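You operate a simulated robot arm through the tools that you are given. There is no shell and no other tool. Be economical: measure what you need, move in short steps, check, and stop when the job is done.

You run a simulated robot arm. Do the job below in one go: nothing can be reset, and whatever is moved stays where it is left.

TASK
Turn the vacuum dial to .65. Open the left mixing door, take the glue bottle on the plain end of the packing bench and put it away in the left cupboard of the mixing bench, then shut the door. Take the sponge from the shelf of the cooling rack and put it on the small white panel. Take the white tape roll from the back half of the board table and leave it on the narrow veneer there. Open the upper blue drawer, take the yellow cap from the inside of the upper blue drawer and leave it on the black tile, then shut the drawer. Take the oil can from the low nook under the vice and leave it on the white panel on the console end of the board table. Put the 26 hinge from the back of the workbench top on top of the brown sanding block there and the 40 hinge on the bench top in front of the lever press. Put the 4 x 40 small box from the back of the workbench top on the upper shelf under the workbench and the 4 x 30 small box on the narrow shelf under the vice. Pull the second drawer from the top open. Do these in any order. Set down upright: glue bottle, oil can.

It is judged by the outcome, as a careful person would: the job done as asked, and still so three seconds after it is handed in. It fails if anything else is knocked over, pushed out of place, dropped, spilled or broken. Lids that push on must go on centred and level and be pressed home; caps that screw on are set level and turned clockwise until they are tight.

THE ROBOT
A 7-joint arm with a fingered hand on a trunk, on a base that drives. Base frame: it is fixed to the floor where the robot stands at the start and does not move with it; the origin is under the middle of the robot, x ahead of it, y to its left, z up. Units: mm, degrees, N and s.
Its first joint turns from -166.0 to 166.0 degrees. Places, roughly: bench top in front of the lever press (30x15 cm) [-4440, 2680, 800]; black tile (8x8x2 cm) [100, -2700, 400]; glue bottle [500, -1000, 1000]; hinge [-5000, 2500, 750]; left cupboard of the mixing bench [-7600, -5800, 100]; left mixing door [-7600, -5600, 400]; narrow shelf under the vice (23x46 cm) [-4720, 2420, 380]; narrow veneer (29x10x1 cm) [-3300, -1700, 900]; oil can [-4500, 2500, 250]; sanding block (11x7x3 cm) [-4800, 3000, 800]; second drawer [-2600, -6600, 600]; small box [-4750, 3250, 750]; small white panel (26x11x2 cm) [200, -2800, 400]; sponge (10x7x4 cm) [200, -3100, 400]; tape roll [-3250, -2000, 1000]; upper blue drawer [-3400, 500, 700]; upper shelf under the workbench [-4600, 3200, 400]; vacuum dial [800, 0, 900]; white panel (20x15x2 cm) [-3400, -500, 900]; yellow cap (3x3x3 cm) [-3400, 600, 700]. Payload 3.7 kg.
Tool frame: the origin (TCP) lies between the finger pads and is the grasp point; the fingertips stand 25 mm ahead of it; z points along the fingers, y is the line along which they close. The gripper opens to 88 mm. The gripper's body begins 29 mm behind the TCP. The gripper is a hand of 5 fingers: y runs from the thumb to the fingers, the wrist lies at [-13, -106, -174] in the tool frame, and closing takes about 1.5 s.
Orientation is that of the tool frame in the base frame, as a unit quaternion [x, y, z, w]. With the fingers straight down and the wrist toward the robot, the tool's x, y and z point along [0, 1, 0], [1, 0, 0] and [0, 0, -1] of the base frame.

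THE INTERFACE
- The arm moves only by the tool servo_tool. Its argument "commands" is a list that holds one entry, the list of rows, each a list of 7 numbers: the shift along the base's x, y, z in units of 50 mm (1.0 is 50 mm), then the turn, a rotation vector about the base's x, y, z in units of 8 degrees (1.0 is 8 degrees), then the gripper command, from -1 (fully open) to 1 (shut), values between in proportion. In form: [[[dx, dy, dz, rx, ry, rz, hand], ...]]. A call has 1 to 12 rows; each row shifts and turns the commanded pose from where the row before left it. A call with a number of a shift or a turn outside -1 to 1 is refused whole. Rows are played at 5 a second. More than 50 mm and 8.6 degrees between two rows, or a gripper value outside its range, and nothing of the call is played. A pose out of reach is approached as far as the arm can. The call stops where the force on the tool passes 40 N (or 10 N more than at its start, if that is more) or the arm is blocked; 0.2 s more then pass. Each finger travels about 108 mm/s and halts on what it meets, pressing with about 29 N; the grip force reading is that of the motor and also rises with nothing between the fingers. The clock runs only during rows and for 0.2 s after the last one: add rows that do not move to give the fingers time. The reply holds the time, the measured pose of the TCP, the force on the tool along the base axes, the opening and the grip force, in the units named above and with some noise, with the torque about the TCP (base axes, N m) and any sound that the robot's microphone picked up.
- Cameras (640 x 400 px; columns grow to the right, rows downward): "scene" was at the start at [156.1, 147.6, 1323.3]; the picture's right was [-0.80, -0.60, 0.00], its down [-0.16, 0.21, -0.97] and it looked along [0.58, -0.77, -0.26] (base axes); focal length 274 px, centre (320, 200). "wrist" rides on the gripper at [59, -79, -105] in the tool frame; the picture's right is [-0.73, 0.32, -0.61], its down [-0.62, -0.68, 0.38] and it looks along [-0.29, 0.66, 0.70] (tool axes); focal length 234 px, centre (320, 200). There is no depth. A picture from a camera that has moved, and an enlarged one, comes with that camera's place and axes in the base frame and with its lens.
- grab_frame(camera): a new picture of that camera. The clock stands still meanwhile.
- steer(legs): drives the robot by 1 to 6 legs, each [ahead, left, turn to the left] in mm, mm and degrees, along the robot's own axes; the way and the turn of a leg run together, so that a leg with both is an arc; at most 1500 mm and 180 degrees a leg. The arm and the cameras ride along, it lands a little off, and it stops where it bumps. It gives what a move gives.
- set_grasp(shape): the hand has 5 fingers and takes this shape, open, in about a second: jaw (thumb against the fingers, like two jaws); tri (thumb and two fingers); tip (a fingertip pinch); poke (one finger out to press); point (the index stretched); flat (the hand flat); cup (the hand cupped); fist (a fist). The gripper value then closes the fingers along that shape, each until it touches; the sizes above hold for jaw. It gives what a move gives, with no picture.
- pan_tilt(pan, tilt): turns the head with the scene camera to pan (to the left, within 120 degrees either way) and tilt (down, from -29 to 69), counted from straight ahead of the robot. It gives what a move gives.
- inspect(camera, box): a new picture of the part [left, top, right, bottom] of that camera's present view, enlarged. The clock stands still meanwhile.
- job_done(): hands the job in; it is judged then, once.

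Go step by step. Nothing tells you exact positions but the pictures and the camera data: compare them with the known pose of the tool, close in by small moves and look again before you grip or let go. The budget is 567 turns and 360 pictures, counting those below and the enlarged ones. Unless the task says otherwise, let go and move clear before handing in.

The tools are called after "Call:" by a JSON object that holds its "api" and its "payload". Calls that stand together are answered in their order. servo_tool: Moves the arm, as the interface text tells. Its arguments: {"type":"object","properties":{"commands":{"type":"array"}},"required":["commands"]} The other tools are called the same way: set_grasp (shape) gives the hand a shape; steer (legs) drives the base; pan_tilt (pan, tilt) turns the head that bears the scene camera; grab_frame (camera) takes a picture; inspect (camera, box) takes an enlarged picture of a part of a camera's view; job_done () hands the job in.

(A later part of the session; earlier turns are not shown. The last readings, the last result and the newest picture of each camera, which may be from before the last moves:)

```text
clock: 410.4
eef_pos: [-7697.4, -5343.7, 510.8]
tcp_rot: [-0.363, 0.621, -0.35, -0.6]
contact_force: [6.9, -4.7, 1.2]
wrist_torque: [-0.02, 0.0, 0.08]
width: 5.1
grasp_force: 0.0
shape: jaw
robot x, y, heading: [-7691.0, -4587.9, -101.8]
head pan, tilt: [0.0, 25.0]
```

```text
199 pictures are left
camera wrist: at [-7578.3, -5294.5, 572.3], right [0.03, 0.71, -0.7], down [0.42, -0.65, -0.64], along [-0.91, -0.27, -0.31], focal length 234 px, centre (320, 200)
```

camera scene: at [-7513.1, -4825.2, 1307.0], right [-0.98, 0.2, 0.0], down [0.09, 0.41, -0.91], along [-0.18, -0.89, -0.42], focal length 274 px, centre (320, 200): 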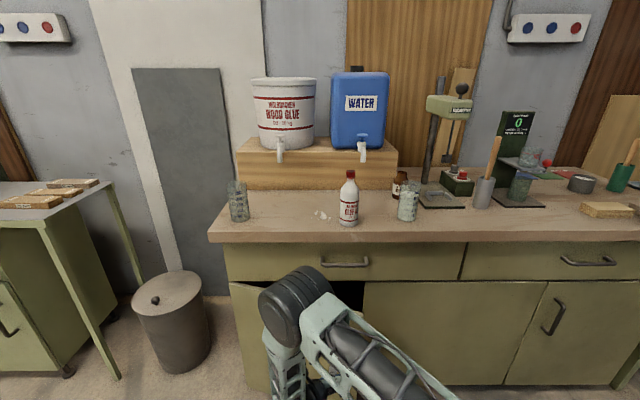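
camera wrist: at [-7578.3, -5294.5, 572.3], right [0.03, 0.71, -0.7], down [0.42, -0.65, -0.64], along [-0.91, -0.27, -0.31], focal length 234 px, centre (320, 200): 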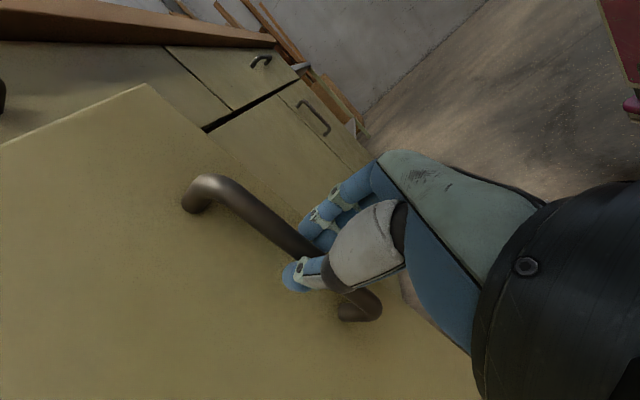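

The door follows. I continue along the arc.

Call:
{"api": "servo_tool", "payload": {"commands": [[[0.5, 0.67, 0, 0, 0, -0.75, 0.9], [0.57, 0.61, 0, 0, 0, -0.75, 0.9], [0.63, 0.55, 0, 0, 0, -0.75, 0.9], [0.69, 0.48, 0, 0, 0, -0.75, 0.9], [0.73, 0.41, 0, 0, 0, -0.75, 0.9], [0.77, 0.33, 0, 0, 0, -0.75, 0.9]]]}}

Call:
{"api": "grab_frame", "payload": {"camera": "scene"}}

Call:
{"api": "grab_frame", "payload": {"camera": "wrist"}}

```text
clock: 411.8
eef_pos: [-7502.9, -5192.8, 508.7]
tcp_rot: [-0.153, 0.703, -0.147, -0.678]
contact_force: [5.3, -13.6, 0.8]
wrist_torque: [-0.05, 0.02, 0.19]
width: 5.3
grasp_force: 0.1
shape: jaw
robot x, y, heading: [-7693.7, -4586.2, -102.0]
head pan, tilt: [0.0, 25.0]
```

```text
198 pictures are left
camera scene: at [-7513.1, -4825.3, 1307.0], right [-0.98, 0.2, 0.0], down [0.09, 0.41, -0.91], along [-0.18, -0.89, -0.42], focal length 274 px, centre (320, 200)
```

scene: 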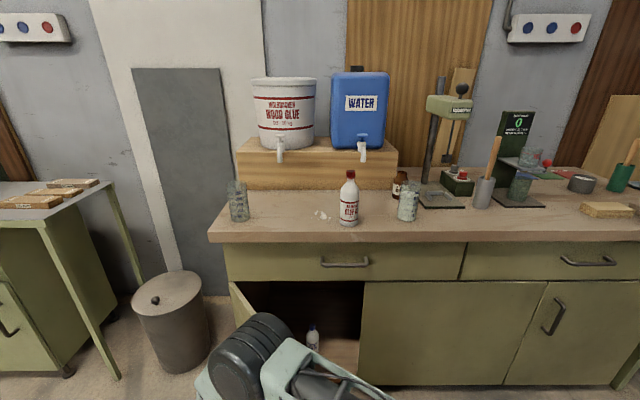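

```text
197 pictures are left
camera wrist: at [-7376.9, -5222.8, 572.4], right [0.44, 0.56, -0.7], down [-0.05, -0.77, -0.64], along [-0.9, 0.31, -0.31], focal length 234 px, centre (320, 200)
```

wrist: 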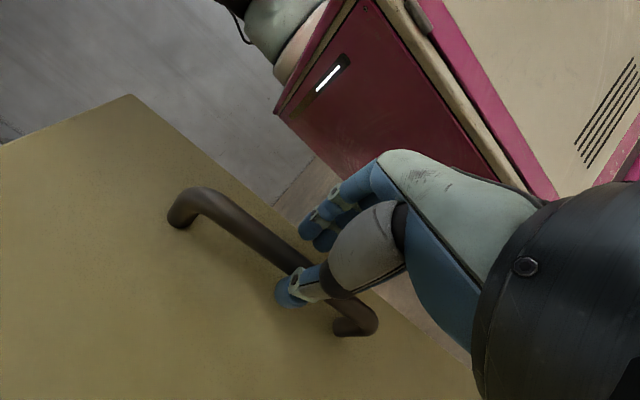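

The cupboard is opening well. A little further so that the door stands about square.

Call:
{"api": "servo_tool", "payload": {"commands": [[[0.8, 0.23, 0, 0, 0, -0.75, 0.9], [0.82, 0.15, 0, 0, 0, -0.75, 0.9], [0.83, 0.06, 0, 0, 0, -0.75, 0.9], [0.83, -0.03, 0, 0, 0, -0.75, 0.9], [0.6, -0.1, 0, 0, 0, -0.5, 0.9]]]}}

Call:
{"api": "grab_frame", "payload": {"camera": "scene"}}

```text
clock: 412.6
eef_pos: [-7448.8, -5150.6, 504.4]
tcp_rot: [-0.047, 0.721, -0.055, -0.689]
contact_force: [8.3, -37.8, 4.8]
wrist_torque: [-0.14, 0.05, 0.63]
width: 46.3
grasp_force: 0.1
shape: jaw
out of reach, approached as far as the arm can: row 2, 3
robot x, y, heading: [-7695.3, -4589.3, -101.6]
head pan, tilt: [0.0, 25.0]
stopped in row 3: the force on the tool passed its limit at 49 N (the readings are from after the stop); the commanded pose is now the measured one
```

```text
196 pictures are left
camera scene: at [-7513.0, -4826.6, 1306.9], right [-0.98, 0.2, 0.0], down [0.09, 0.41, -0.91], along [-0.18, -0.89, -0.42], focal length 274 px, centre (320, 200)
```

scene: 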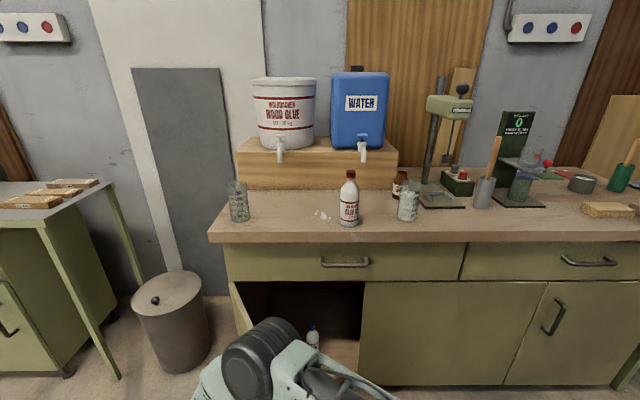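

The arm's at its limit; the door is about 65° open. I release the handle, go up over the door and then push it wider from the inside.

Call:
{"api": "servo_tool", "payload": {"commands": [[[0, 0, 0, 0, 0, 0, -0.2], [0, 0, 0, 0, 0, 0, -0.8], [0, 0, 0, 0, 0, 0, -1], [0.5, 0.05, 0, 0, 0, 0, -1], [0.7, 0.1, 0, 0, 0, 0, -1], [0.3, 0.2, 0.6, 0, 0, 0, -1], [0, 0.2, 0.9, 0, 0, 0, -1], [0, 0.2, 0.9, 0, 0, 0, -1], [0, 0.2, 0.9, 0, 0, 0, -1], [0, 0.2, 0.9, 0, 0, 0, -1], [0, 0, 0.9, 0, 0, 0, -1]]]}}

Call:
{"api": "grab_frame", "payload": {"camera": "scene"}}

```text
clock: 415.0
eef_pos: [-7490.7, -5027.1, 684.5]
tcp_rot: [-0.046, 0.724, -0.056, -0.686]
contact_force: [-0.2, -0.3, 0.4]
wrist_torque: [0.01, 0.03, 0.0]
width: 87.9
grasp_force: 0.1
shape: jaw
out of reach, approached as far as the arm can: row 4, 5, 6, 7, 8, 9, 10, 11
robot x, y, heading: [-7691.4, -4588.4, -101.6]
head pan, tilt: [0.0, 25.0]
```

```text
195 pictures are left
camera scene: at [-7513.1, -4825.4, 1307.0], right [-0.98, 0.2, 0.0], down [0.09, 0.41, -0.91], along [-0.18, -0.89, -0.42], focal length 274 px, centre (320, 200)
```

scene: 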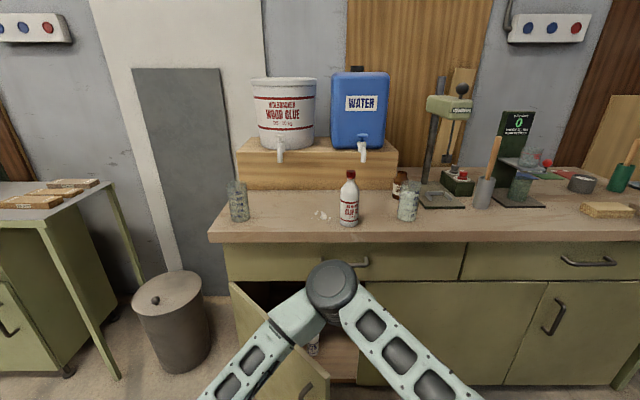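

The hand is free. I bring it back over, pointing at the cupboard again.

Call:
{"api": "servo_tool", "payload": {"commands": [[[-0.4, 0.1, 0.4, 0, 0, 0.98, -1], [-0.4, 0.1, 0.4, 0, 0, 0.98, -1], [-0.4, 0, 0.4, 0, 0, 0.98, -1], [-0.4, 0, 0.3, 0, 0, 0.98, -1], [-0.4, 0, 0.2, 0, 0, 0.98, -1], [-0.4, 0, 0, 0, 0, 0.98, -1], [-0.4, 0, 0, 0, 0, 0.98, -1], [-0.4, 0, 0, 0, 0, 0.98, -1], [-0.4, 0, 0, 0, 0, 0.98, -1]]]}}

Call:
{"api": "grab_frame", "payload": {"camera": "scene"}}

Call:
{"api": "grab_frame", "payload": {"camera": "wrist"}}

```text
clock: 417.0
eef_pos: [-7627.1, -5023.9, 760.9]
tcp_rot: [-0.456, 0.561, -0.442, -0.532]
contact_force: [-0.7, -1.3, -1.1]
wrist_torque: [-0.02, 0.0, 0.0]
width: 87.9
grasp_force: 0.1
shape: jaw
out of reach, approached as far as the arm can: row 8, 9
robot x, y, heading: [-7694.6, -4589.9, -101.7]
head pan, tilt: [0.0, 25.0]
```

```text
194 pictures are left
camera scene: at [-7513.3, -4825.5, 1307.0], right [-0.98, 0.2, 0.0], down [0.09, 0.41, -0.91], along [-0.18, -0.89, -0.42], focal length 274 px, centre (320, 200)
```

scene: 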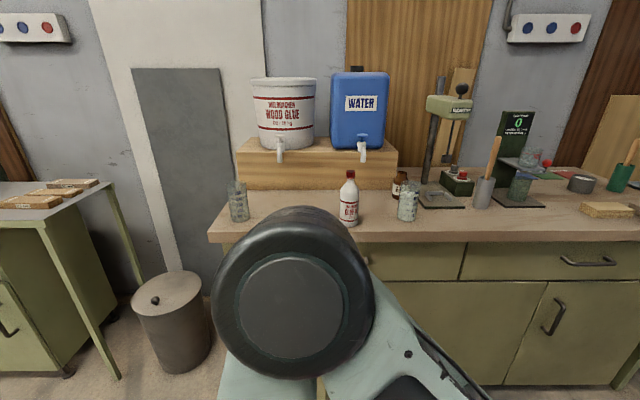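

```text
193 pictures are left
camera wrist: at [-7530.8, -4940.0, 825.3], right [-0.19, 0.69, -0.7], down [0.61, -0.48, -0.63], along [-0.77, -0.54, -0.33], focal length 234 px, centre (320, 200)
```

wrist: 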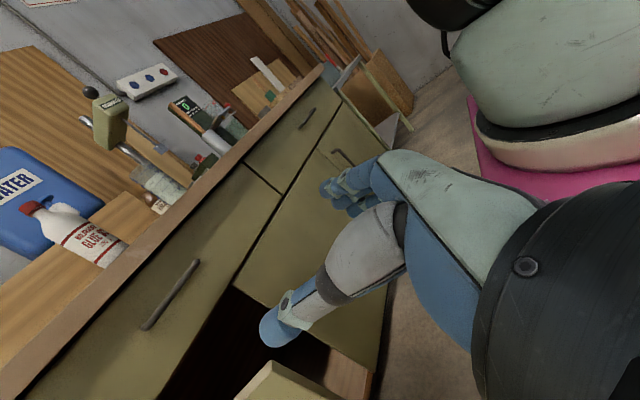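

I lower the hand in front of the opening, right of the door's edge, to push the door wider with the wrist side.

Call:
{"api": "servo_tool", "payload": {"commands": [[[-0.37, -0.8, -0.2, 0, 0, 0, -1], [-0.37, -0.8, -0.2, 0, 0, 0, -1], [-0.37, -0.8, -0.2, 0, 0, 0, -1], [-0.37, -0.8, -0.2, 0, 0, 0, -1], [-0.37, -0.8, -0.2, 0, 0, 0, -1], [0, 0, -0.9, 0, 0, 0, -1], [0, 0, -0.9, 0, 0, 0, -1], [0, 0, -0.9, 0, 0, 0, -1], [0, 0, -0.9, 0, 0, 0, -1], [0, 0, -0.9, 0, 0, 0, -1]]]}}

Call:
{"api": "grab_frame", "payload": {"camera": "scene"}}

Call:
{"api": "grab_frame", "payload": {"camera": "wrist"}}

```text
clock: 419.2
eef_pos: [-7710.6, -5226.4, 483.0]
tcp_rot: [-0.457, 0.56, -0.441, -0.533]
contact_force: [0.8, 0.3, 0.2]
wrist_torque: [0.01, -0.04, 0.01]
width: 88.0
grasp_force: 0.1
shape: jaw
out of reach, approached as far as the arm can: row 1
robot x, y, heading: [-7691.6, -4585.5, -101.6]
head pan, tilt: [0.0, 25.0]
```

```text
192 pictures are left
camera scene: at [-7513.3, -4825.6, 1307.0], right [-0.98, 0.2, 0.0], down [0.09, 0.41, -0.91], along [-0.18, -0.89, -0.42], focal length 274 px, centre (320, 200)
```

scene: 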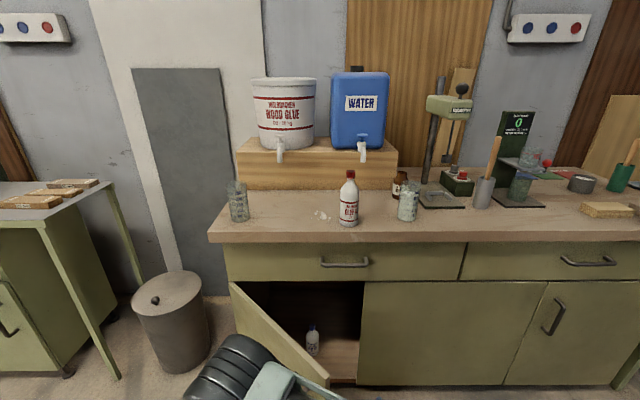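

```text
191 pictures are left
camera wrist: at [-7615.3, -5142.0, 547.2], right [-0.19, 0.69, -0.7], down [0.6, -0.48, -0.63], along [-0.77, -0.54, -0.33], focal length 234 px, centre (320, 200)
```

wrist: 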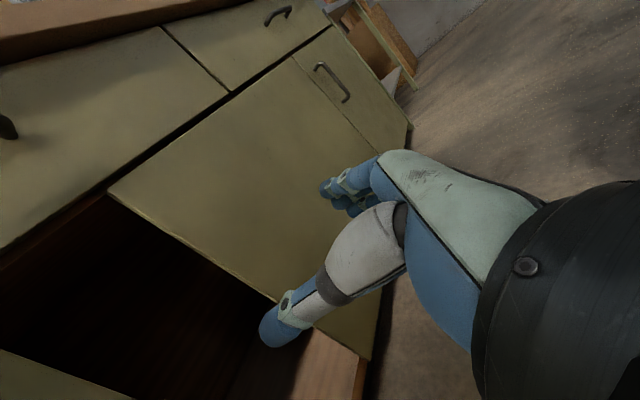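

The door swung back to about 43°. I'll grip its free edge instead: turn the hand to point along the door toward its hinge, just off the edge.

Call:
{"api": "servo_tool", "payload": {"commands": [[[0.1, 0.3, 0, 0, 0, 0.95, -1], [0.1, 0.3, 0, 0, 0, 0.95, -1], [0.15, 0.2, 0, 0, 0, 0.95, -1], [0.15, 0.2, 0, 0, 0, 0.95, -1], [0.15, 0.1, 0, 0, 0, 0.95, -1], [0.15, 0, 0, 0, 0, 0.95, -1], [0, 0, 0, 0, 0, 0, -1]]]}}

Call:
{"api": "grab_frame", "payload": {"camera": "wrist"}}

Call:
{"api": "grab_frame", "payload": {"camera": "scene"}}

```text
clock: 421.0
eef_pos: [-7697.8, -5214.8, 503.1]
tcp_rot: [0.6, -0.345, 0.62, 0.37]
contact_force: [-0.1, 0.6, -0.2]
wrist_torque: [0.01, -0.02, -0.01]
width: 88.3
grasp_force: 0.1
shape: jaw
robot x, y, heading: [-7693.0, -4588.3, -101.8]
head pan, tilt: [0.0, 25.0]
stopped in row 7: the arm was blocked; the commanded pose is now the measured one
```

```text
190 pictures are left
camera wrist: at [-7682.2, -5082.9, 557.7], right [-0.57, 0.34, -0.75], down [0.79, -0.03, -0.62], along [-0.23, -0.94, -0.25], focal length 234 px, centre (320, 200)
```

wrist: 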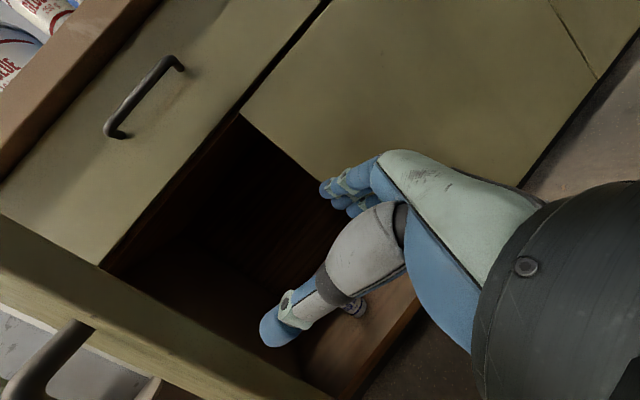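

```text
189 pictures are left
camera scene: at [-7513.4, -4828.2, 1306.5], right [-0.98, 0.2, 0.0], down [0.09, 0.42, -0.91], along [-0.18, -0.89, -0.42], focal length 274 px, centre (320, 200)
```

scene: 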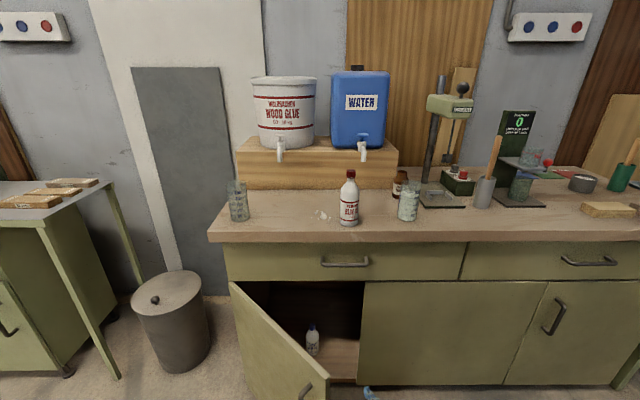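

The arm is too folded here. I back the robot off by 250 mm to get room.

Call:
{"api": "steer", "payload": {"legs": [[-250, 0, 0]]}}

Call:
{"api": "grab_frame", "payload": {"camera": "scene"}}

Call:
{"api": "grab_frame", "payload": {"camera": "wrist"}}

```text
clock: 422.9
eef_pos: [-7647.9, -4967.6, 504.5]
tcp_rot: [0.6, -0.345, 0.62, 0.369]
contact_force: [-0.6, 0.1, 0.5]
wrist_torque: [0.0, -0.01, -0.02]
width: 88.0
grasp_force: 0.0
shape: jaw
robot x, y, heading: [-7645.8, -4341.5, -101.8]
head pan, tilt: [0.0, 25.0]
```

```text
188 pictures are left
camera scene: at [-7462.5, -4582.2, 1306.4], right [-0.98, 0.2, 0.0], down [0.09, 0.42, -0.91], along [-0.18, -0.89, -0.43], focal length 274 px, centre (320, 200)
```

scene: 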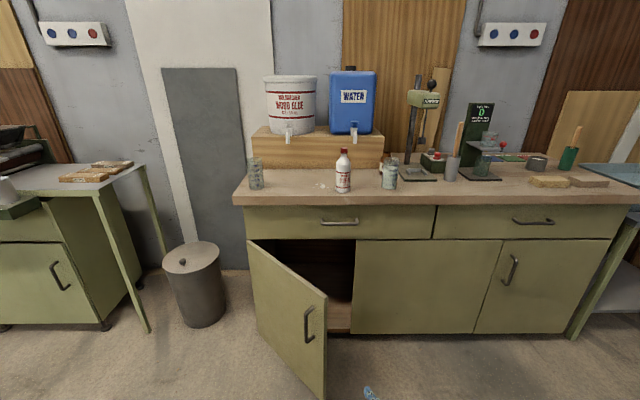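

```text
187 pictures are left
camera wrist: at [-7631.6, -4836.0, 558.1], right [-0.57, 0.34, -0.74], down [0.79, -0.03, -0.62], along [-0.23, -0.94, -0.25], focal length 234 px, centre (320, 200)
```

wrist: 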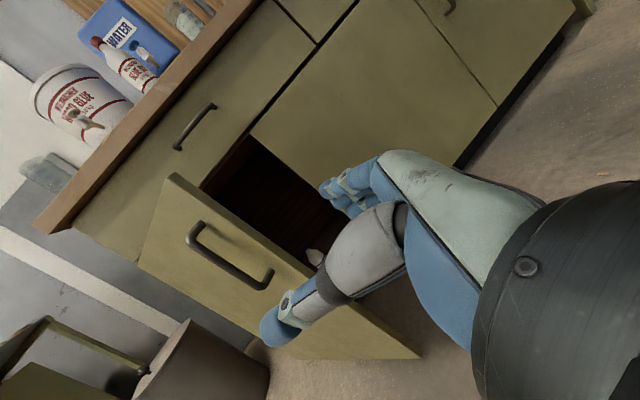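

Now there's a clear view: the door's free edge is at about (-7610, -5229), 43° open. I lower the hand below the handle height and approach the edge.

Call:
{"api": "servo_tool", "payload": {"commands": [[[0, -0.1, -0.9, 0, 0, 0, -1], [0, -0.1, -0.9, 0, 0, 0, -1], [0, -0.1, -0.9, 0, 0, 0, -1], [0, -0.5, -0.6, 0, 0, 0.3, -1], [0, -0.8, 0, 0, 0, 0.3, -1], [0, -0.8, 0, 0, 0, 0, -1], [0, -0.8, 0, 0, 0, 0, -1], [0, -0.6, 0, 0, 0, 0, -1], [0, 0, 0, 0, 0, 0, -1]]]}}

Call:
{"api": "grab_frame", "payload": {"camera": "wrist"}}

Call:
{"api": "grab_frame", "payload": {"camera": "scene"}}

```text
clock: 424.9
eef_pos: [-7649.4, -5156.4, 340.4]
tcp_rot: [0.614, -0.319, 0.635, 0.344]
contact_force: [0.3, -0.1, -0.4]
wrist_torque: [0.02, -0.02, 0.0]
width: 88.1
grasp_force: 0.0
shape: jaw
robot x, y, heading: [-7642.7, -4347.4, -101.6]
head pan, tilt: [0.0, 25.0]
```

```text
186 pictures are left
camera wrist: at [-7643.7, -5023.6, 393.9], right [-0.6, 0.29, -0.75], down [0.78, 0.04, -0.62], along [-0.15, -0.96, -0.25], focal length 234 px, centre (320, 200)
```

wrist: 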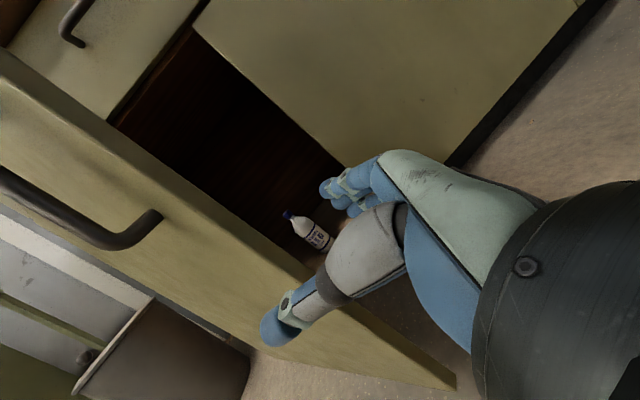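

```text
185 pictures are left
camera scene: at [-7462.4, -4578.9, 1307.0], right [-0.98, 0.2, 0.0], down [0.09, 0.41, -0.91], along [-0.18, -0.89, -0.42], focal length 274 px, centre (320, 200)
```

scene: 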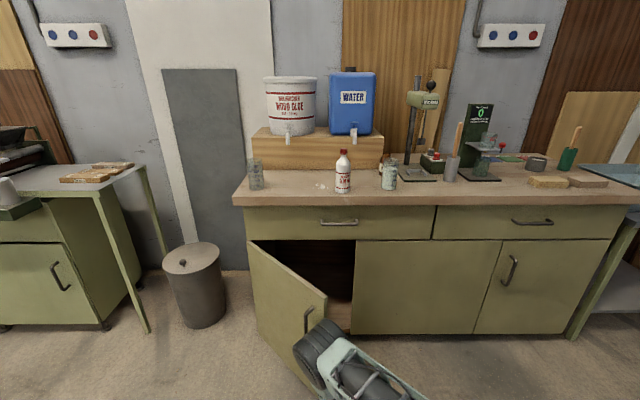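

The door edge lies between thumb (outside) and fingers (inside), about 78 mm ahead. I advance and grip it.

Call:
{"api": "servo_tool", "payload": {"commands": [[[0.4, -0.75, 0, 0, 0, 0, -1], [0.5, -0.75, 0, 0, 0, 0, -1], [0, 0, 0, 0, 0, 0, -0.4], [0, 0, 0, 0, 0, 0, 0.2], [0, 0, 0, 0, 0, 0, 0.5], [0, 0, 0, 0, 0, 0, 0.5], [0, 0, 0, 0, 0, 0, 0.5]]]}}

Call:
{"api": "grab_frame", "payload": {"camera": "wrist"}}

```text
clock: 426.4
eef_pos: [-7604.0, -5230.6, 339.8]
tcp_rot: [0.614, -0.319, 0.635, 0.343]
contact_force: [-0.2, -0.2, 0.3]
wrist_torque: [0.01, -0.01, 0.03]
width: 22.1
grasp_force: 0.1
shape: jaw
robot x, y, heading: [-7643.1, -4342.2, -101.7]
head pan, tilt: [0.0, 25.0]
```

```text
184 pictures are left
camera wrist: at [-7598.9, -5098.7, 393.7], right [-0.6, 0.29, -0.75], down [0.79, 0.04, -0.62], along [-0.15, -0.96, -0.25], focal length 234 px, centre (320, 200)
```

wrist: 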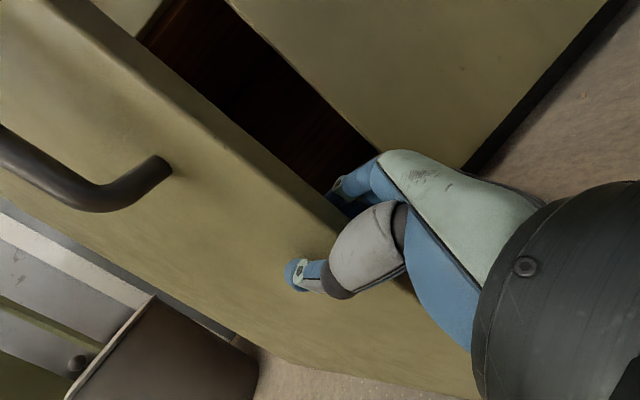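

I squeeze fully and swing the door along its arc to about 90°+.

Call:
{"api": "servo_tool", "payload": {"commands": [[[0, 0, 0, 0, 0, 0, 0.9], [0, 0, 0, 0, 0, 0, 0.9], [0.5, 0.3, 0, 0, 0, -0.5, 0.9], [0.76, 0.44, 0, 0, 0, -0.75, 0.9], [0.81, 0.38, 0, 0, 0, -0.75, 0.9], [0.84, 0.29, 0, 0, 0, -0.75, 0.9], [0.87, 0.2, 0, 0, 0, -0.75, 0.9], [0.88, 0.11, 0, 0, 0, -0.75, 0.9], [0.89, 0.02, 0, 0, 0, -0.75, 0.9], [0.88, -0.08, 0, 0, 0, -0.75, 0.9]]]}}

Call:
{"api": "grab_frame", "payload": {"camera": "scene"}}

```text
clock: 428.5
eef_pos: [-7325.1, -5147.2, 340.1]
tcp_rot: [0.465, -0.511, 0.476, 0.544]
contact_force: [-1.1, -9.9, -1.3]
wrist_torque: [0.09, 0.15, 0.01]
width: 9.9
grasp_force: 28.5
shape: jaw
out of reach, approached as far as the arm can: row 10
robot x, y, heading: [-7643.3, -4343.5, -101.7]
head pan, tilt: [0.0, 25.0]
stopped in row 10: the force on the tool passed its limit at 42 N (the readings are from after the stop); the commanded pose is now the measured one
```

```text
183 pictures are left
camera scene: at [-7462.4, -4579.3, 1307.0], right [-0.98, 0.2, 0.0], down [0.09, 0.41, -0.91], along [-0.18, -0.89, -0.42], focal length 274 px, centre (320, 200)
```

scene: 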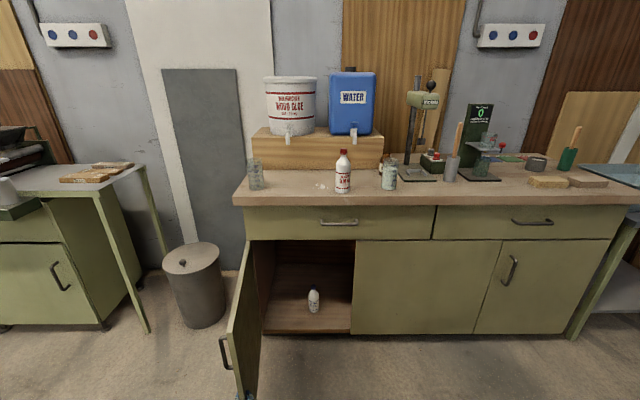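

The door stands about square to the bench and I can see the cupboard floor with one small bottle. I release and withdraw.

Call:
{"api": "servo_tool", "payload": {"commands": [[[0, 0, 0, 0, 0, 0, 0.3], [0, 0, 0, 0, 0, 0, -0.4], [0, 0, 0, 0, 0, 0, -1], [0, 0, 0, 0, 0, 0, -1], [0, 0.6, 0, 0, 0, 0, -1], [0, 0.9, 0, 0, 0, 0, -1], [0, 0.9, 0, 0, 0, 0, -1], [-0.4, 0.2, 0.7, 0, 0, 0, -1], [-0.4, 0, 0.8, 0, 0, 0, -1], [-0.4, 0, 0.8, 0, 0, 0, -1], [-0.4, 0, 0.8, 0, 0, 0, -1], [-0.4, 0, 0.8, 0, 0, 0, -1]]]}}

Call:
{"api": "grab_frame", "payload": {"camera": "scene"}}

```text
clock: 431.1
eef_pos: [-7427.5, -5017.3, 535.3]
tcp_rot: [0.466, -0.511, 0.476, 0.543]
contact_force: [-0.2, -0.4, 0.2]
wrist_torque: [0.0, -0.03, -0.02]
width: 88.0
grasp_force: 0.0
shape: jaw
robot x, y, heading: [-7646.0, -4340.8, -101.7]
head pan, tilt: [0.0, 25.0]
```

```text
182 pictures are left
camera scene: at [-7462.4, -4578.9, 1307.0], right [-0.98, 0.2, 0.0], down [0.09, 0.41, -0.91], along [-0.18, -0.89, -0.42], focal length 274 px, centre (320, 200)
```

scene: 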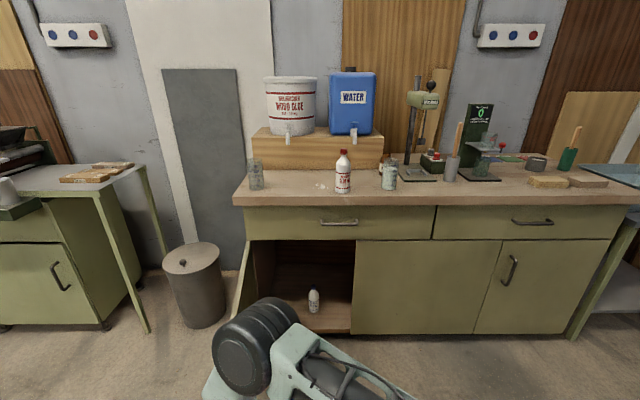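

The door stays open. Now I fetch the parked bottle: raise the hand and line up with it.

Call:
{"api": "servo_tool", "payload": {"commands": [[[-0.4, 0, 0.9, 0, 0, -0.11, -1], [-0.4, 0, 0.9, 0, 0, -0.11, -1], [-0.4, 0, 0.9, 0, 0, -0.11, -1], [-0.4, 0, 0.9, 0, 0, -0.11, -1], [-0.4, -0.1, 0.9, 0, 0, -0.11, -1], [-0.4, -0.1, 0.9, 0, 0, -0.11, -1], [-0.4, -0.1, 0.9, 0, 0, 0, -1], [-0.4, -0.3, 0.85, 0, 0, 0, -1], [-0.4, -0.5, 0.65, 0, 0, 0, -1], [-0.4, -0.9, 0, 0, 0, 0, -1], [-0.4, -0.9, 0, 0, 0, 0, -1], [-0.4, -0.9, 0, 0, 0, 0, -1]]]}}

Call:
{"api": "grab_frame", "payload": {"camera": "wrist"}}

Call:
{"api": "grab_frame", "payload": {"camera": "scene"}}

```text
clock: 433.7
eef_pos: [-7664.4, -5205.8, 925.7]
tcp_rot: [0.443, -0.533, 0.451, 0.563]
contact_force: [0.3, 0.6, -0.1]
wrist_torque: [-0.01, -0.01, -0.02]
width: 87.8
grasp_force: 0.0
shape: jaw
robot x, y, heading: [-7645.3, -4342.2, -101.6]
head pan, tilt: [0.0, 25.0]
```

```text
181 pictures are left
camera wrist: at [-7566.0, -5118.3, 979.1], right [-0.21, 0.63, -0.75], down [0.57, -0.54, -0.62], along [-0.79, -0.56, -0.25], focal length 234 px, centre (320, 200)
```

wrist: 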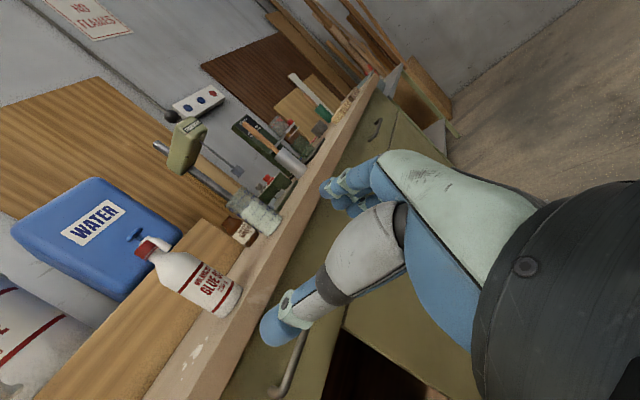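

```text
180 pictures are left
camera scene: at [-7462.4, -4578.7, 1307.0], right [-0.98, 0.2, 0.0], down [0.09, 0.41, -0.91], along [-0.18, -0.89, -0.42], focal length 274 px, centre (320, 200)
```

scene: 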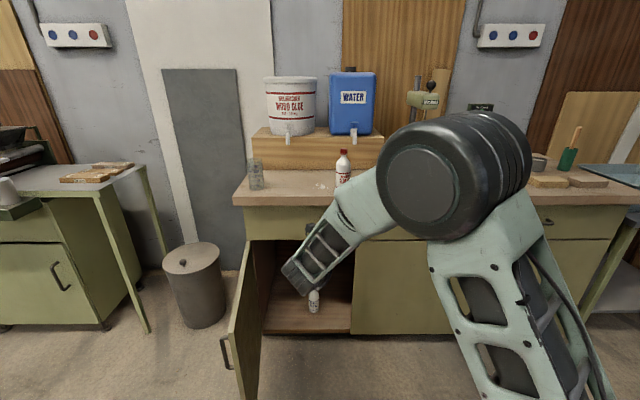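

Bottle axis at (-7767, -5560). I shift right 30, up 30, and approach.

Call:
{"api": "servo_tool", "payload": {"commands": [[[-0.6, 0.1, 0.6, 0, 0, 0, -1], [-0.19, -0.93, 0, 0, 0, 0, -1], [-0.19, -0.93, 0, 0, 0, 0, -1], [-0.19, -0.93, 0, 0, 0, 0, -1], [-0.19, -0.93, 0, 0, 0, 0, -1], [-0.19, -0.93, 0, 0, 0, 0, -1], [0, 0, 0, 0, 0, 0, -1]]]}}

Call:
{"api": "grab_frame", "payload": {"camera": "wrist"}}

```text
clock: 435.3
eef_pos: [-7743.1, -5433.4, 954.4]
tcp_rot: [0.441, -0.533, 0.451, 0.563]
contact_force: [0.5, 0.6, 0.1]
wrist_torque: [0.03, 0.02, -0.01]
width: 87.6
grasp_force: 0.1
shape: jaw
robot x, y, heading: [-7642.3, -4339.2, -101.8]
head pan, tilt: [0.0, 25.0]
```

```text
179 pictures are left
camera wrist: at [-7643.0, -5346.2, 1009.3], right [-0.21, 0.63, -0.75], down [0.57, -0.54, -0.62], along [-0.79, -0.56, -0.25], focal length 234 px, centre (320, 200)
```

wrist: 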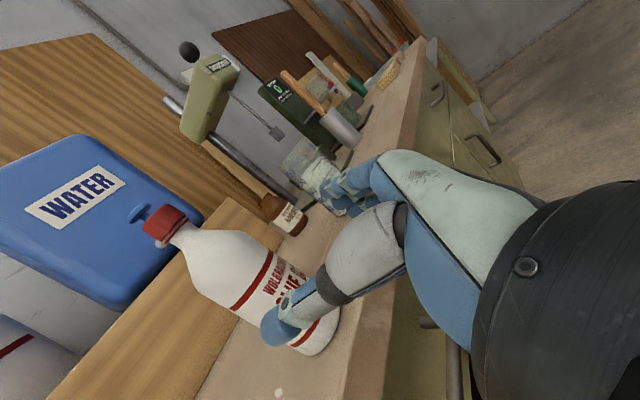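

Well aligned with the earlier release line. I advance and grip.

Call:
{"api": "servo_tool", "payload": {"commands": [[[-0.17, -0.84, 0, 0, 0, 0, -1], [-0.17, -0.84, 0, 0, 0, 0, -1], [-0.17, -0.84, 0, 0, 0, 0, -1], [0, 0, 0, 0, 0, 0, -0.7], [0, 0, 0, 0, 0, 0, -0.4], [0, 0, 0, 0, 0, 0, -0.1], [0, 0, 0, 0, 0, 0, 0.1], [0, 0, 0, 0, 0, 0, 0.2], [0, 0, 0, 0, 0, 0, 0.2]]]}}

Call:
{"api": "grab_frame", "payload": {"camera": "wrist"}}

```text
clock: 437.3
eef_pos: [-7768.0, -5560.5, 954.0]
tcp_rot: [0.441, -0.533, 0.451, 0.564]
contact_force: [-0.2, 0.1, 2.0]
wrist_torque: [0.05, 0.14, 0.0]
width: 31.4
grasp_force: 28.6
shape: jaw
robot x, y, heading: [-7643.7, -4342.4, -101.7]
head pan, tilt: [0.0, 25.0]
```

```text
178 pictures are left
camera wrist: at [-7668.4, -5473.1, 1008.3], right [-0.21, 0.63, -0.75], down [0.57, -0.54, -0.62], along [-0.79, -0.56, -0.25], focal length 234 px, centre (320, 200)
```

wrist: 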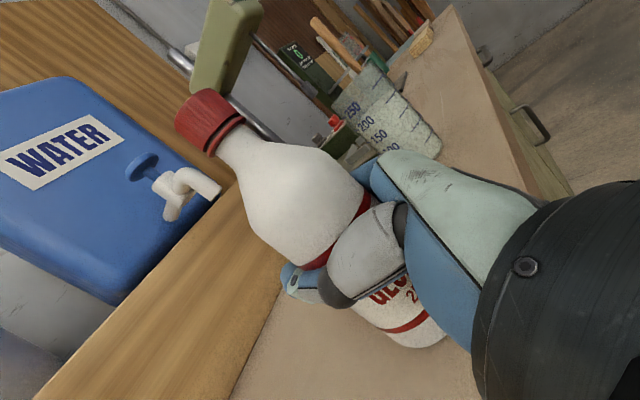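

Held. I lift slightly and draw back clear of the bench.

Call:
{"api": "servo_tool", "payload": {"commands": [[[0, 0, 0.4, 0, 0, 0, 0.3], [0, 0, 0.5, 0, 0, 0, 0.3], [0.17, 0.84, 0, 0, 0, 0, 0.3], [0.17, 0.9, 0, 0, 0, 0, 0.3], [0.17, 0.9, 0, 0, 0, 0, 0.3], [0.17, 0.9, 0, 0, 0, 0, 0.3], [0.17, 0.9, 0, 0, 0, 0, 0.3], [0.17, 0.9, 0, 0, 0, 0, 0.3], [0.17, 0.9, 0, 0, 0, 0, 0.3]]]}}

Call:
{"api": "inspect", "payload": {"camera": "scene", "box": [220, 200, 400, 400]}}

Call:
{"api": "grab_frame", "payload": {"camera": "scene"}}

```text
clock: 439.3
eef_pos: [-7708.1, -5248.6, 999.5]
tcp_rot: [0.442, -0.532, 0.451, 0.564]
contact_force: [-0.2, 0.5, -2.7]
wrist_torque: [-0.03, 0.03, 0.04]
width: 30.9
grasp_force: 28.5
shape: jaw
robot x, y, heading: [-7645.2, -4345.5, -101.4]
head pan, tilt: [0.0, 25.0]
```

```text
2.00 times, centred on (310, 300) of scene
camera zoom: at [-7462.6, -4579.4, 1307.0], right [-0.98, 0.2, 0.0], down [0.09, 0.41, -0.91], along [-0.18, -0.89, -0.42], focal length 548 px, centre (340, 0)
```

zoom: 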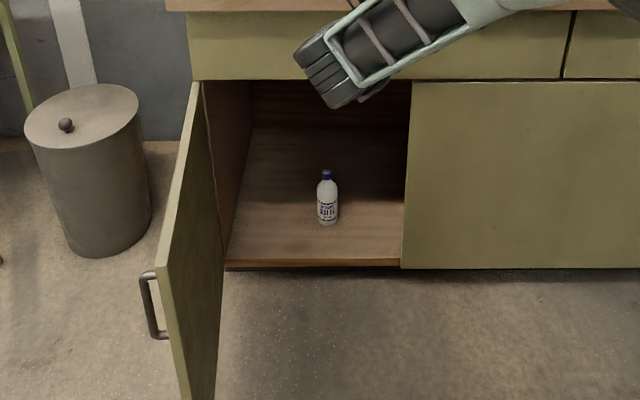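

```text
176 pictures are left
camera scene: at [-7462.6, -4579.4, 1307.0], right [-0.98, 0.2, 0.0], down [0.09, 0.41, -0.91], along [-0.18, -0.89, -0.42], focal length 274 px, centre (320, 200)
```

scene: 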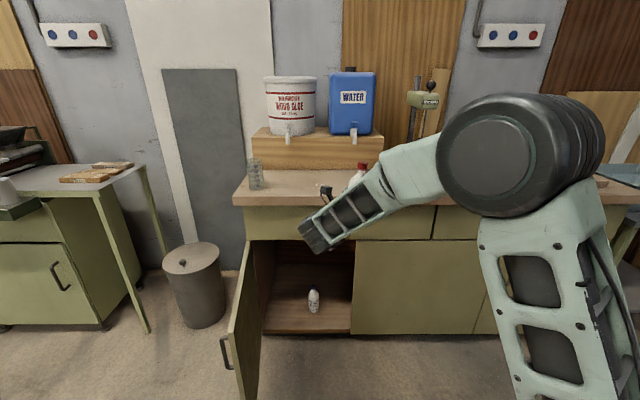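

The cupboard floor is at about z 143, with the small bottle at (-7639, -5648). I'll stand the glue bottle to its left at about (-7505, -5655). I pull the hand back and reposition the robot forward-left.

Call:
{"api": "servo_tool", "payload": {"commands": [[[0.19, 0.93, 0, 0, 0, 0.6, 0.3], [0.19, 0.93, 0, 0, 0, 0.8, 0.3], [0.19, 0.93, 0, 0, 0, 0.8, 0.3], [0, 0, 0, 0, 0, 0.8, 0.3], [0, 0, 0, 0, 0, 0.8, 0.3]]]}}

Call:
{"api": "steer", "payload": {"legs": [[0, 150, 0], [200, 0, 0]]}}

Call:
{"api": "servo_tool", "payload": {"commands": [[[0, 0, -0.9, 0, 0, 0, 0.3], [0, 0, -0.9, 0, 0, 0, 0.3], [0, 0, -0.9, 0, 0, 0, 0.3], [0, 0, -0.9, 0, 0, 0, 0.3], [0, 0, -0.9, 0, 0, 0, 0.3], [0, 0, -0.9, 0, 0, 0, 0.3], [0, 0, -0.9, 0, 0, 0, 0.3], [0, 0, -0.9, 0, 0, 0, 0.3]]]}}

Call:
{"api": "grab_frame", "payload": {"camera": "scene"}}

Call:
{"api": "grab_frame", "payload": {"camera": "wrist"}}

```text
clock: 440.5
eef_pos: [-7679.5, -5107.5, 999.9]
tcp_rot: [0.566, -0.398, 0.583, 0.425]
contact_force: [-0.9, 0.2, -2.5]
wrist_torque: [0.0, -0.01, 0.03]
width: 30.7
grasp_force: 29.1
shape: jaw
robot x, y, heading: [-7641.1, -4338.8, -101.5]
head pan, tilt: [0.0, 25.0]
```

```text
clock: 443.1
eef_pos: [-7572.8, -5332.8, 999.6]
tcp_rot: [0.566, -0.399, 0.583, 0.426]
contact_force: [-0.1, -0.2, -2.3]
wrist_torque: [-0.07, -0.03, 0.03]
width: 30.8
grasp_force: 28.6
shape: jaw
robot x, y, heading: [-7536.5, -4569.8, -101.8]
head pan, tilt: [0.0, 25.0]
```

```text
clock: 444.9
eef_pos: [-7573.0, -5332.6, 641.1]
tcp_rot: [0.566, -0.398, 0.583, 0.426]
contact_force: [-0.5, -1.0, -3.1]
wrist_torque: [-0.04, 0.0, -0.02]
width: 30.4
grasp_force: 28.6
shape: jaw
robot x, y, heading: [-7537.8, -4565.1, -102.1]
head pan, tilt: [0.0, 25.0]
```

```text
175 pictures are left
camera scene: at [-7354.6, -4804.1, 1307.0], right [-0.98, 0.2, 0.0], down [0.09, 0.41, -0.91], along [-0.18, -0.89, -0.42], focal length 274 px, centre (320, 200)
```

scene: 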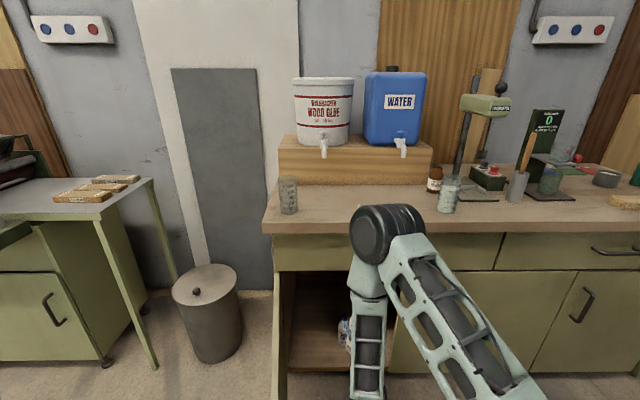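

```text
174 pictures are left
camera wrist: at [-7532.1, -5207.3, 694.1], right [-0.5, 0.44, -0.75], down [0.77, -0.17, -0.62], along [-0.4, -0.88, -0.25], focal length 234 px, centre (320, 200)
```

wrist: 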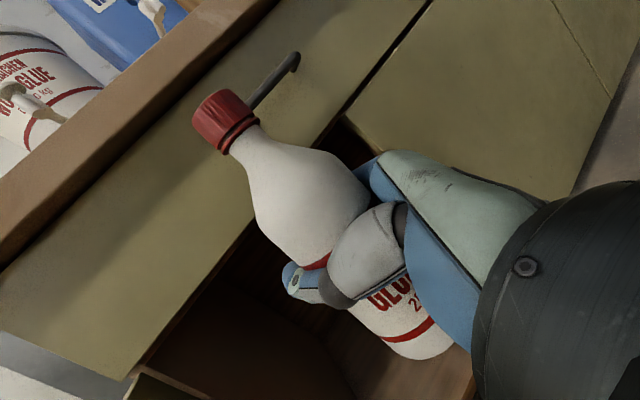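

Continue lowering to z≈300 in front of the opening.

Call:
{"api": "servo_tool", "payload": {"commands": [[[0, 0, -0.95, 0, 0, 0, 0.3], [0, 0, -0.95, 0, 0, 0, 0.3], [0, 0, -0.95, 0, 0, 0, 0.3], [0, 0, -0.95, 0, 0, 0, 0.3], [0, 0, -0.95, 0, 0, 0, 0.3], [0, 0, -0.95, 0, 0, 0, 0.3], [0, 0, -0.95, 0, 0, 0, 0.3]]]}}

Call:
{"api": "grab_frame", "payload": {"camera": "scene"}}

Call:
{"api": "grab_frame", "payload": {"camera": "wrist"}}

```text
clock: 446.5
eef_pos: [-7571.1, -5333.3, 309.4]
tcp_rot: [0.566, -0.398, 0.582, 0.426]
contact_force: [0.2, -0.7, -2.6]
wrist_torque: [-0.02, -0.02, -0.01]
width: 30.7
grasp_force: 29.5
shape: jaw
robot x, y, heading: [-7537.6, -4566.9, -102.2]
head pan, tilt: [0.0, 25.0]
```

```text
173 pictures are left
camera scene: at [-7354.5, -4804.2, 1307.0], right [-0.98, 0.2, 0.0], down [0.09, 0.41, -0.91], along [-0.18, -0.89, -0.42], focal length 274 px, centre (320, 200)
```

scene: 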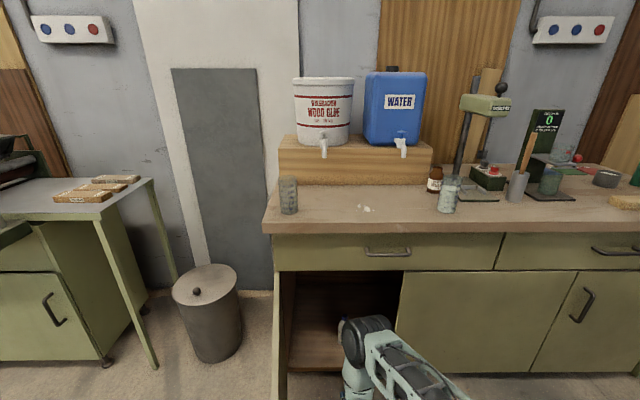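

```text
172 pictures are left
camera wrist: at [-7531.5, -5206.8, 363.0], right [-0.5, 0.44, -0.75], down [0.77, -0.17, -0.62], along [-0.4, -0.88, -0.25], focal length 234 px, centre (320, 200)
```

wrist: 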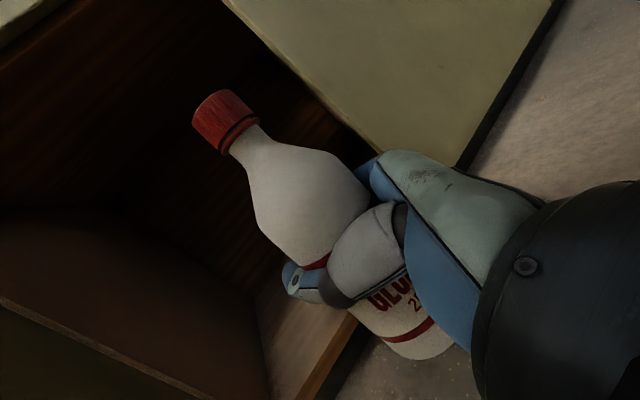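

I move in toward the spot, left of the small bottle.

Call:
{"api": "servo_tool", "payload": {"commands": [[[0.25, -0.9, 0, 0, 0, 0, 0.3], [0.25, -0.9, 0, 0, 0, 0, 0.3], [0.2, -0.9, 0, 0, 0, 0, 0.3], [0.2, -0.9, 0, 0, 0, 0, 0.3], [0, 0, 0, 0, 0, 0, 0.3]]]}}

Call:
{"api": "grab_frame", "payload": {"camera": "wrist"}}

Call:
{"api": "inspect", "payload": {"camera": "scene", "box": [250, 250, 430, 400]}}

```text
clock: 447.7
eef_pos: [-7528.1, -5512.1, 308.5]
tcp_rot: [0.566, -0.398, 0.582, 0.427]
contact_force: [0.2, -0.3, -2.4]
wrist_torque: [-0.04, -0.02, 0.0]
width: 30.6
grasp_force: 28.9
shape: jaw
robot x, y, heading: [-7536.8, -4568.0, -101.7]
head pan, tilt: [0.0, 25.0]
```

```text
171 pictures are left
camera wrist: at [-7487.1, -5386.0, 361.6], right [-0.5, 0.44, -0.74], down [0.77, -0.17, -0.62], along [-0.4, -0.88, -0.25], focal length 234 px, centre (320, 200)
```

wrist: 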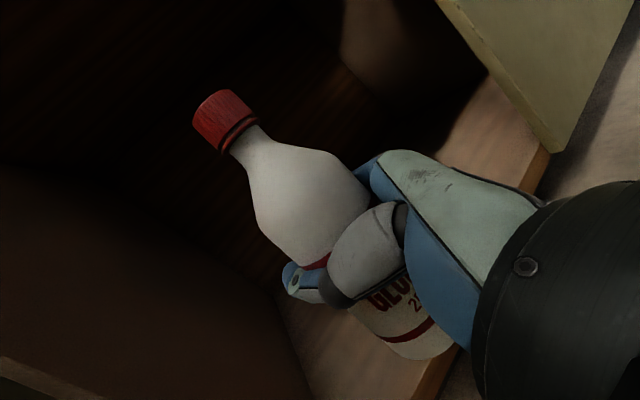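

```text
2.67 times, centred on (340, 325) of scene
camera zoom: at [-7354.6, -4804.2, 1307.0], right [-0.98, 0.2, 0.0], down [0.09, 0.41, -0.91], along [-0.18, -0.89, -0.42], focal length 731 px, centre (267, -133)
```

zoom: 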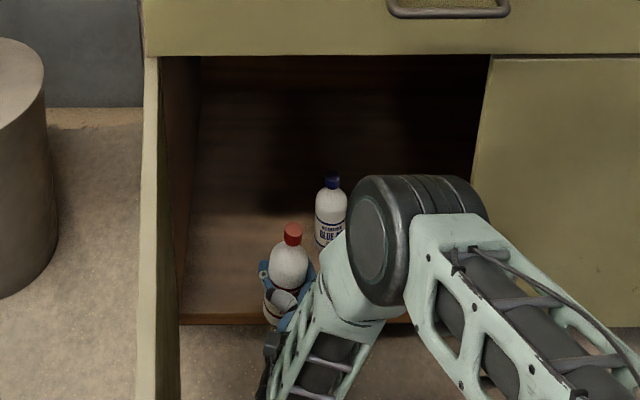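

Bottle is at the lip; I go ~110 mm deeper and ~45 mm further left for clearance from the small bottle.

Call:
{"api": "servo_tool", "payload": {"commands": [[[0.5, -0.3, 0, 0, 0, 0.3, 0.3], [0.3, -0.6, 0, 0, 0, 0.3, 0.3], [0.1, -0.6, 0, 0, 0, 0, 0.3], [0.1, -0.7, 0, 0, 0, 0, 0.3], [0, 0, -0.5, 0, 0, 0, 0.3], [0, 0, 0, 0, 0, 0, 0.3]]]}}

Call:
{"api": "grab_frame", "payload": {"camera": "wrist"}}

Call:
{"api": "inspect", "payload": {"camera": "scene", "box": [250, 250, 430, 400]}}

```text
clock: 449.1
eef_pos: [-7476.9, -5622.2, 282.7]
tcp_rot: [0.582, -0.375, 0.6, 0.402]
contact_force: [0.6, 0.4, -2.5]
wrist_torque: [-0.01, -0.01, -0.02]
width: 30.6
grasp_force: 29.0
shape: jaw
robot x, y, heading: [-7537.4, -4571.8, -101.7]
head pan, tilt: [0.0, 25.0]
```

```text
169 pictures are left
camera wrist: at [-7447.3, -5492.9, 336.4], right [-0.54, 0.4, -0.74], down [0.78, -0.11, -0.62], along [-0.33, -0.91, -0.25], focal length 234 px, centre (320, 200)
```

wrist: 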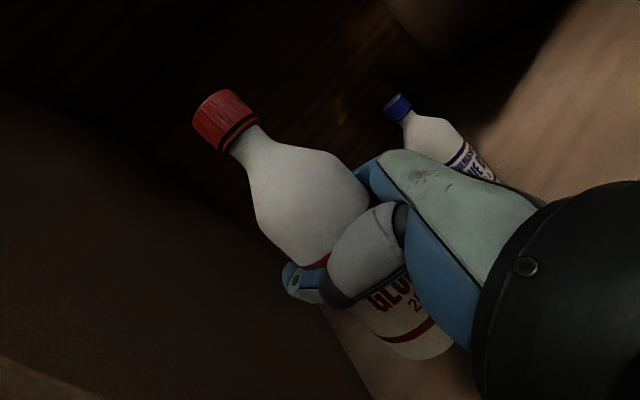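

```text
2.67 times, centred on (340, 325) of scene
camera zoom: at [-7354.6, -4804.2, 1307.0], right [-0.98, 0.2, 0.0], down [0.09, 0.41, -0.91], along [-0.18, -0.89, -0.42], focal length 731 px, centre (267, -133)
```

zoom: 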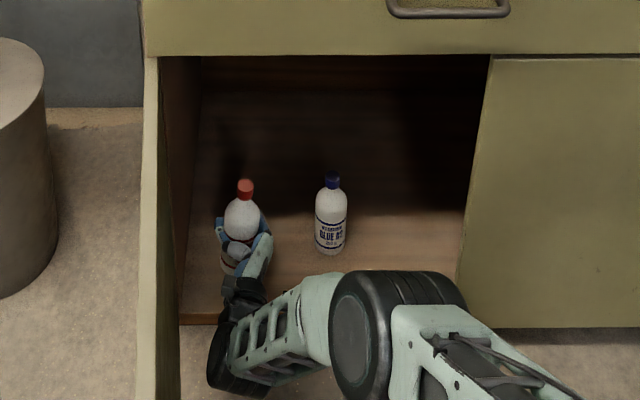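

Good clearance. I lower to the floor of the cupboard.

Call:
{"api": "servo_tool", "payload": {"commands": [[[0, 0, -0.5, 0, 0, 0, 0.3], [0, 0, -0.3, 0, 0, 0, 0.3], [0, 0, -0.1, 0, 0, 0, 0.3], [0, 0, 0, 0, 0, 0, 0.3]]]}}

```text
clock: 450.1
eef_pos: [-7476.6, -5622.2, 257.8]
tcp_rot: [0.582, -0.374, 0.6, 0.402]
contact_force: [0.4, 0.5, -3.1]
wrist_torque: [-0.01, -0.03, -0.02]
width: 30.6
grasp_force: 29.1
shape: jaw
out of reach, approached as far as the arm can: row 2, 3
robot x, y, heading: [-7535.2, -4563.8, -101.9]
head pan, tilt: [0.0, 25.0]
```

Just out of reach below 258. I bring the hand back 85 mm and drive forward 85 mm, then lower.

Call:
{"api": "servo_tool", "payload": {"commands": [[[0.17, 0.82, 0.3, 0, 0, 0, 0.3], [0.17, 0.82, 0, 0, 0, 0, 0.3], [0, 0, 0, 0, 0, 0, 0.3]]]}}

Call:
{"api": "steer", "payload": {"legs": [[90, 0, 0]]}}

Call:
{"api": "servo_tool", "payload": {"commands": [[[0, 0, -0.3, 0, 0, 0, 0.3], [0, 0, -0.3, 0, 0, 0, 0.3], [0, 0, -0.2, 0, 0, 0, 0.3], [0, 0, 0, 0, 0, 0, 0.3]]]}}

Call:
{"api": "inspect", "payload": {"camera": "scene", "box": [250, 250, 430, 400]}}

```text
clock: 450.9
eef_pos: [-7460.6, -5539.6, 273.2]
tcp_rot: [0.582, -0.374, 0.6, 0.401]
contact_force: [-0.3, -1.1, -2.9]
wrist_torque: [-0.04, -0.01, 0.01]
width: 30.7
grasp_force: 28.6
shape: jaw
robot x, y, heading: [-7534.8, -4566.1, -101.5]
head pan, tilt: [0.0, 25.0]
```

```text
clock: 452.0
eef_pos: [-7479.8, -5627.4, 273.4]
tcp_rot: [0.582, -0.375, 0.6, 0.401]
contact_force: [-0.2, -0.5, -2.4]
wrist_torque: [-0.02, 0.0, -0.02]
width: 30.4
grasp_force: 29.2
shape: jaw
robot x, y, heading: [-7553.6, -4653.7, -101.4]
head pan, tilt: [0.0, 25.0]
```

```text
clock: 453.0
eef_pos: [-7480.9, -5628.1, 233.6]
tcp_rot: [0.582, -0.374, 0.6, 0.401]
contact_force: [0.9, -0.4, -2.9]
wrist_torque: [-0.02, -0.03, 0.02]
width: 30.5
grasp_force: 28.6
shape: jaw
robot x, y, heading: [-7553.4, -4656.8, -102.0]
head pan, tilt: [0.0, 25.0]
```

```text
2.67 times, centred on (340, 325) of scene
camera zoom: at [-7373.1, -4892.4, 1307.0], right [-0.98, 0.2, 0.0], down [0.09, 0.41, -0.91], along [-0.19, -0.89, -0.42], focal length 731 px, centre (267, -133)
```

zoom: 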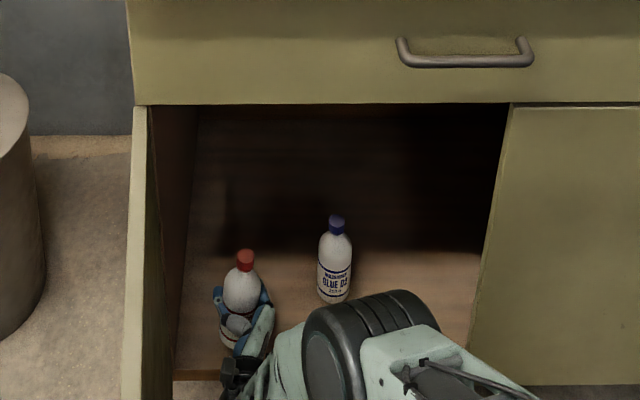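

Reachable now. I lower in small steps until contact.

Call:
{"api": "servo_tool", "payload": {"commands": [[[0, 0, -0.1, 0, 0, 0, 0.3], [0, 0, -0.1, 0, 0, 0, 0.3], [0, 0, -0.08, 0, 0, 0, 0.3], [0, 0, 0, 0, 0, 0, 0.3]]]}}

```text
clock: 454.0
eef_pos: [-7480.0, -5629.1, 218.5]
tcp_rot: [0.582, -0.375, 0.6, 0.402]
contact_force: [-0.3, -0.5, -1.1]
wrist_torque: [-0.01, -0.03, 0.04]
width: 30.5
grasp_force: 28.7
shape: jaw
robot x, y, heading: [-7553.3, -4657.3, -101.8]
head pan, tilt: [0.0, 25.0]
```

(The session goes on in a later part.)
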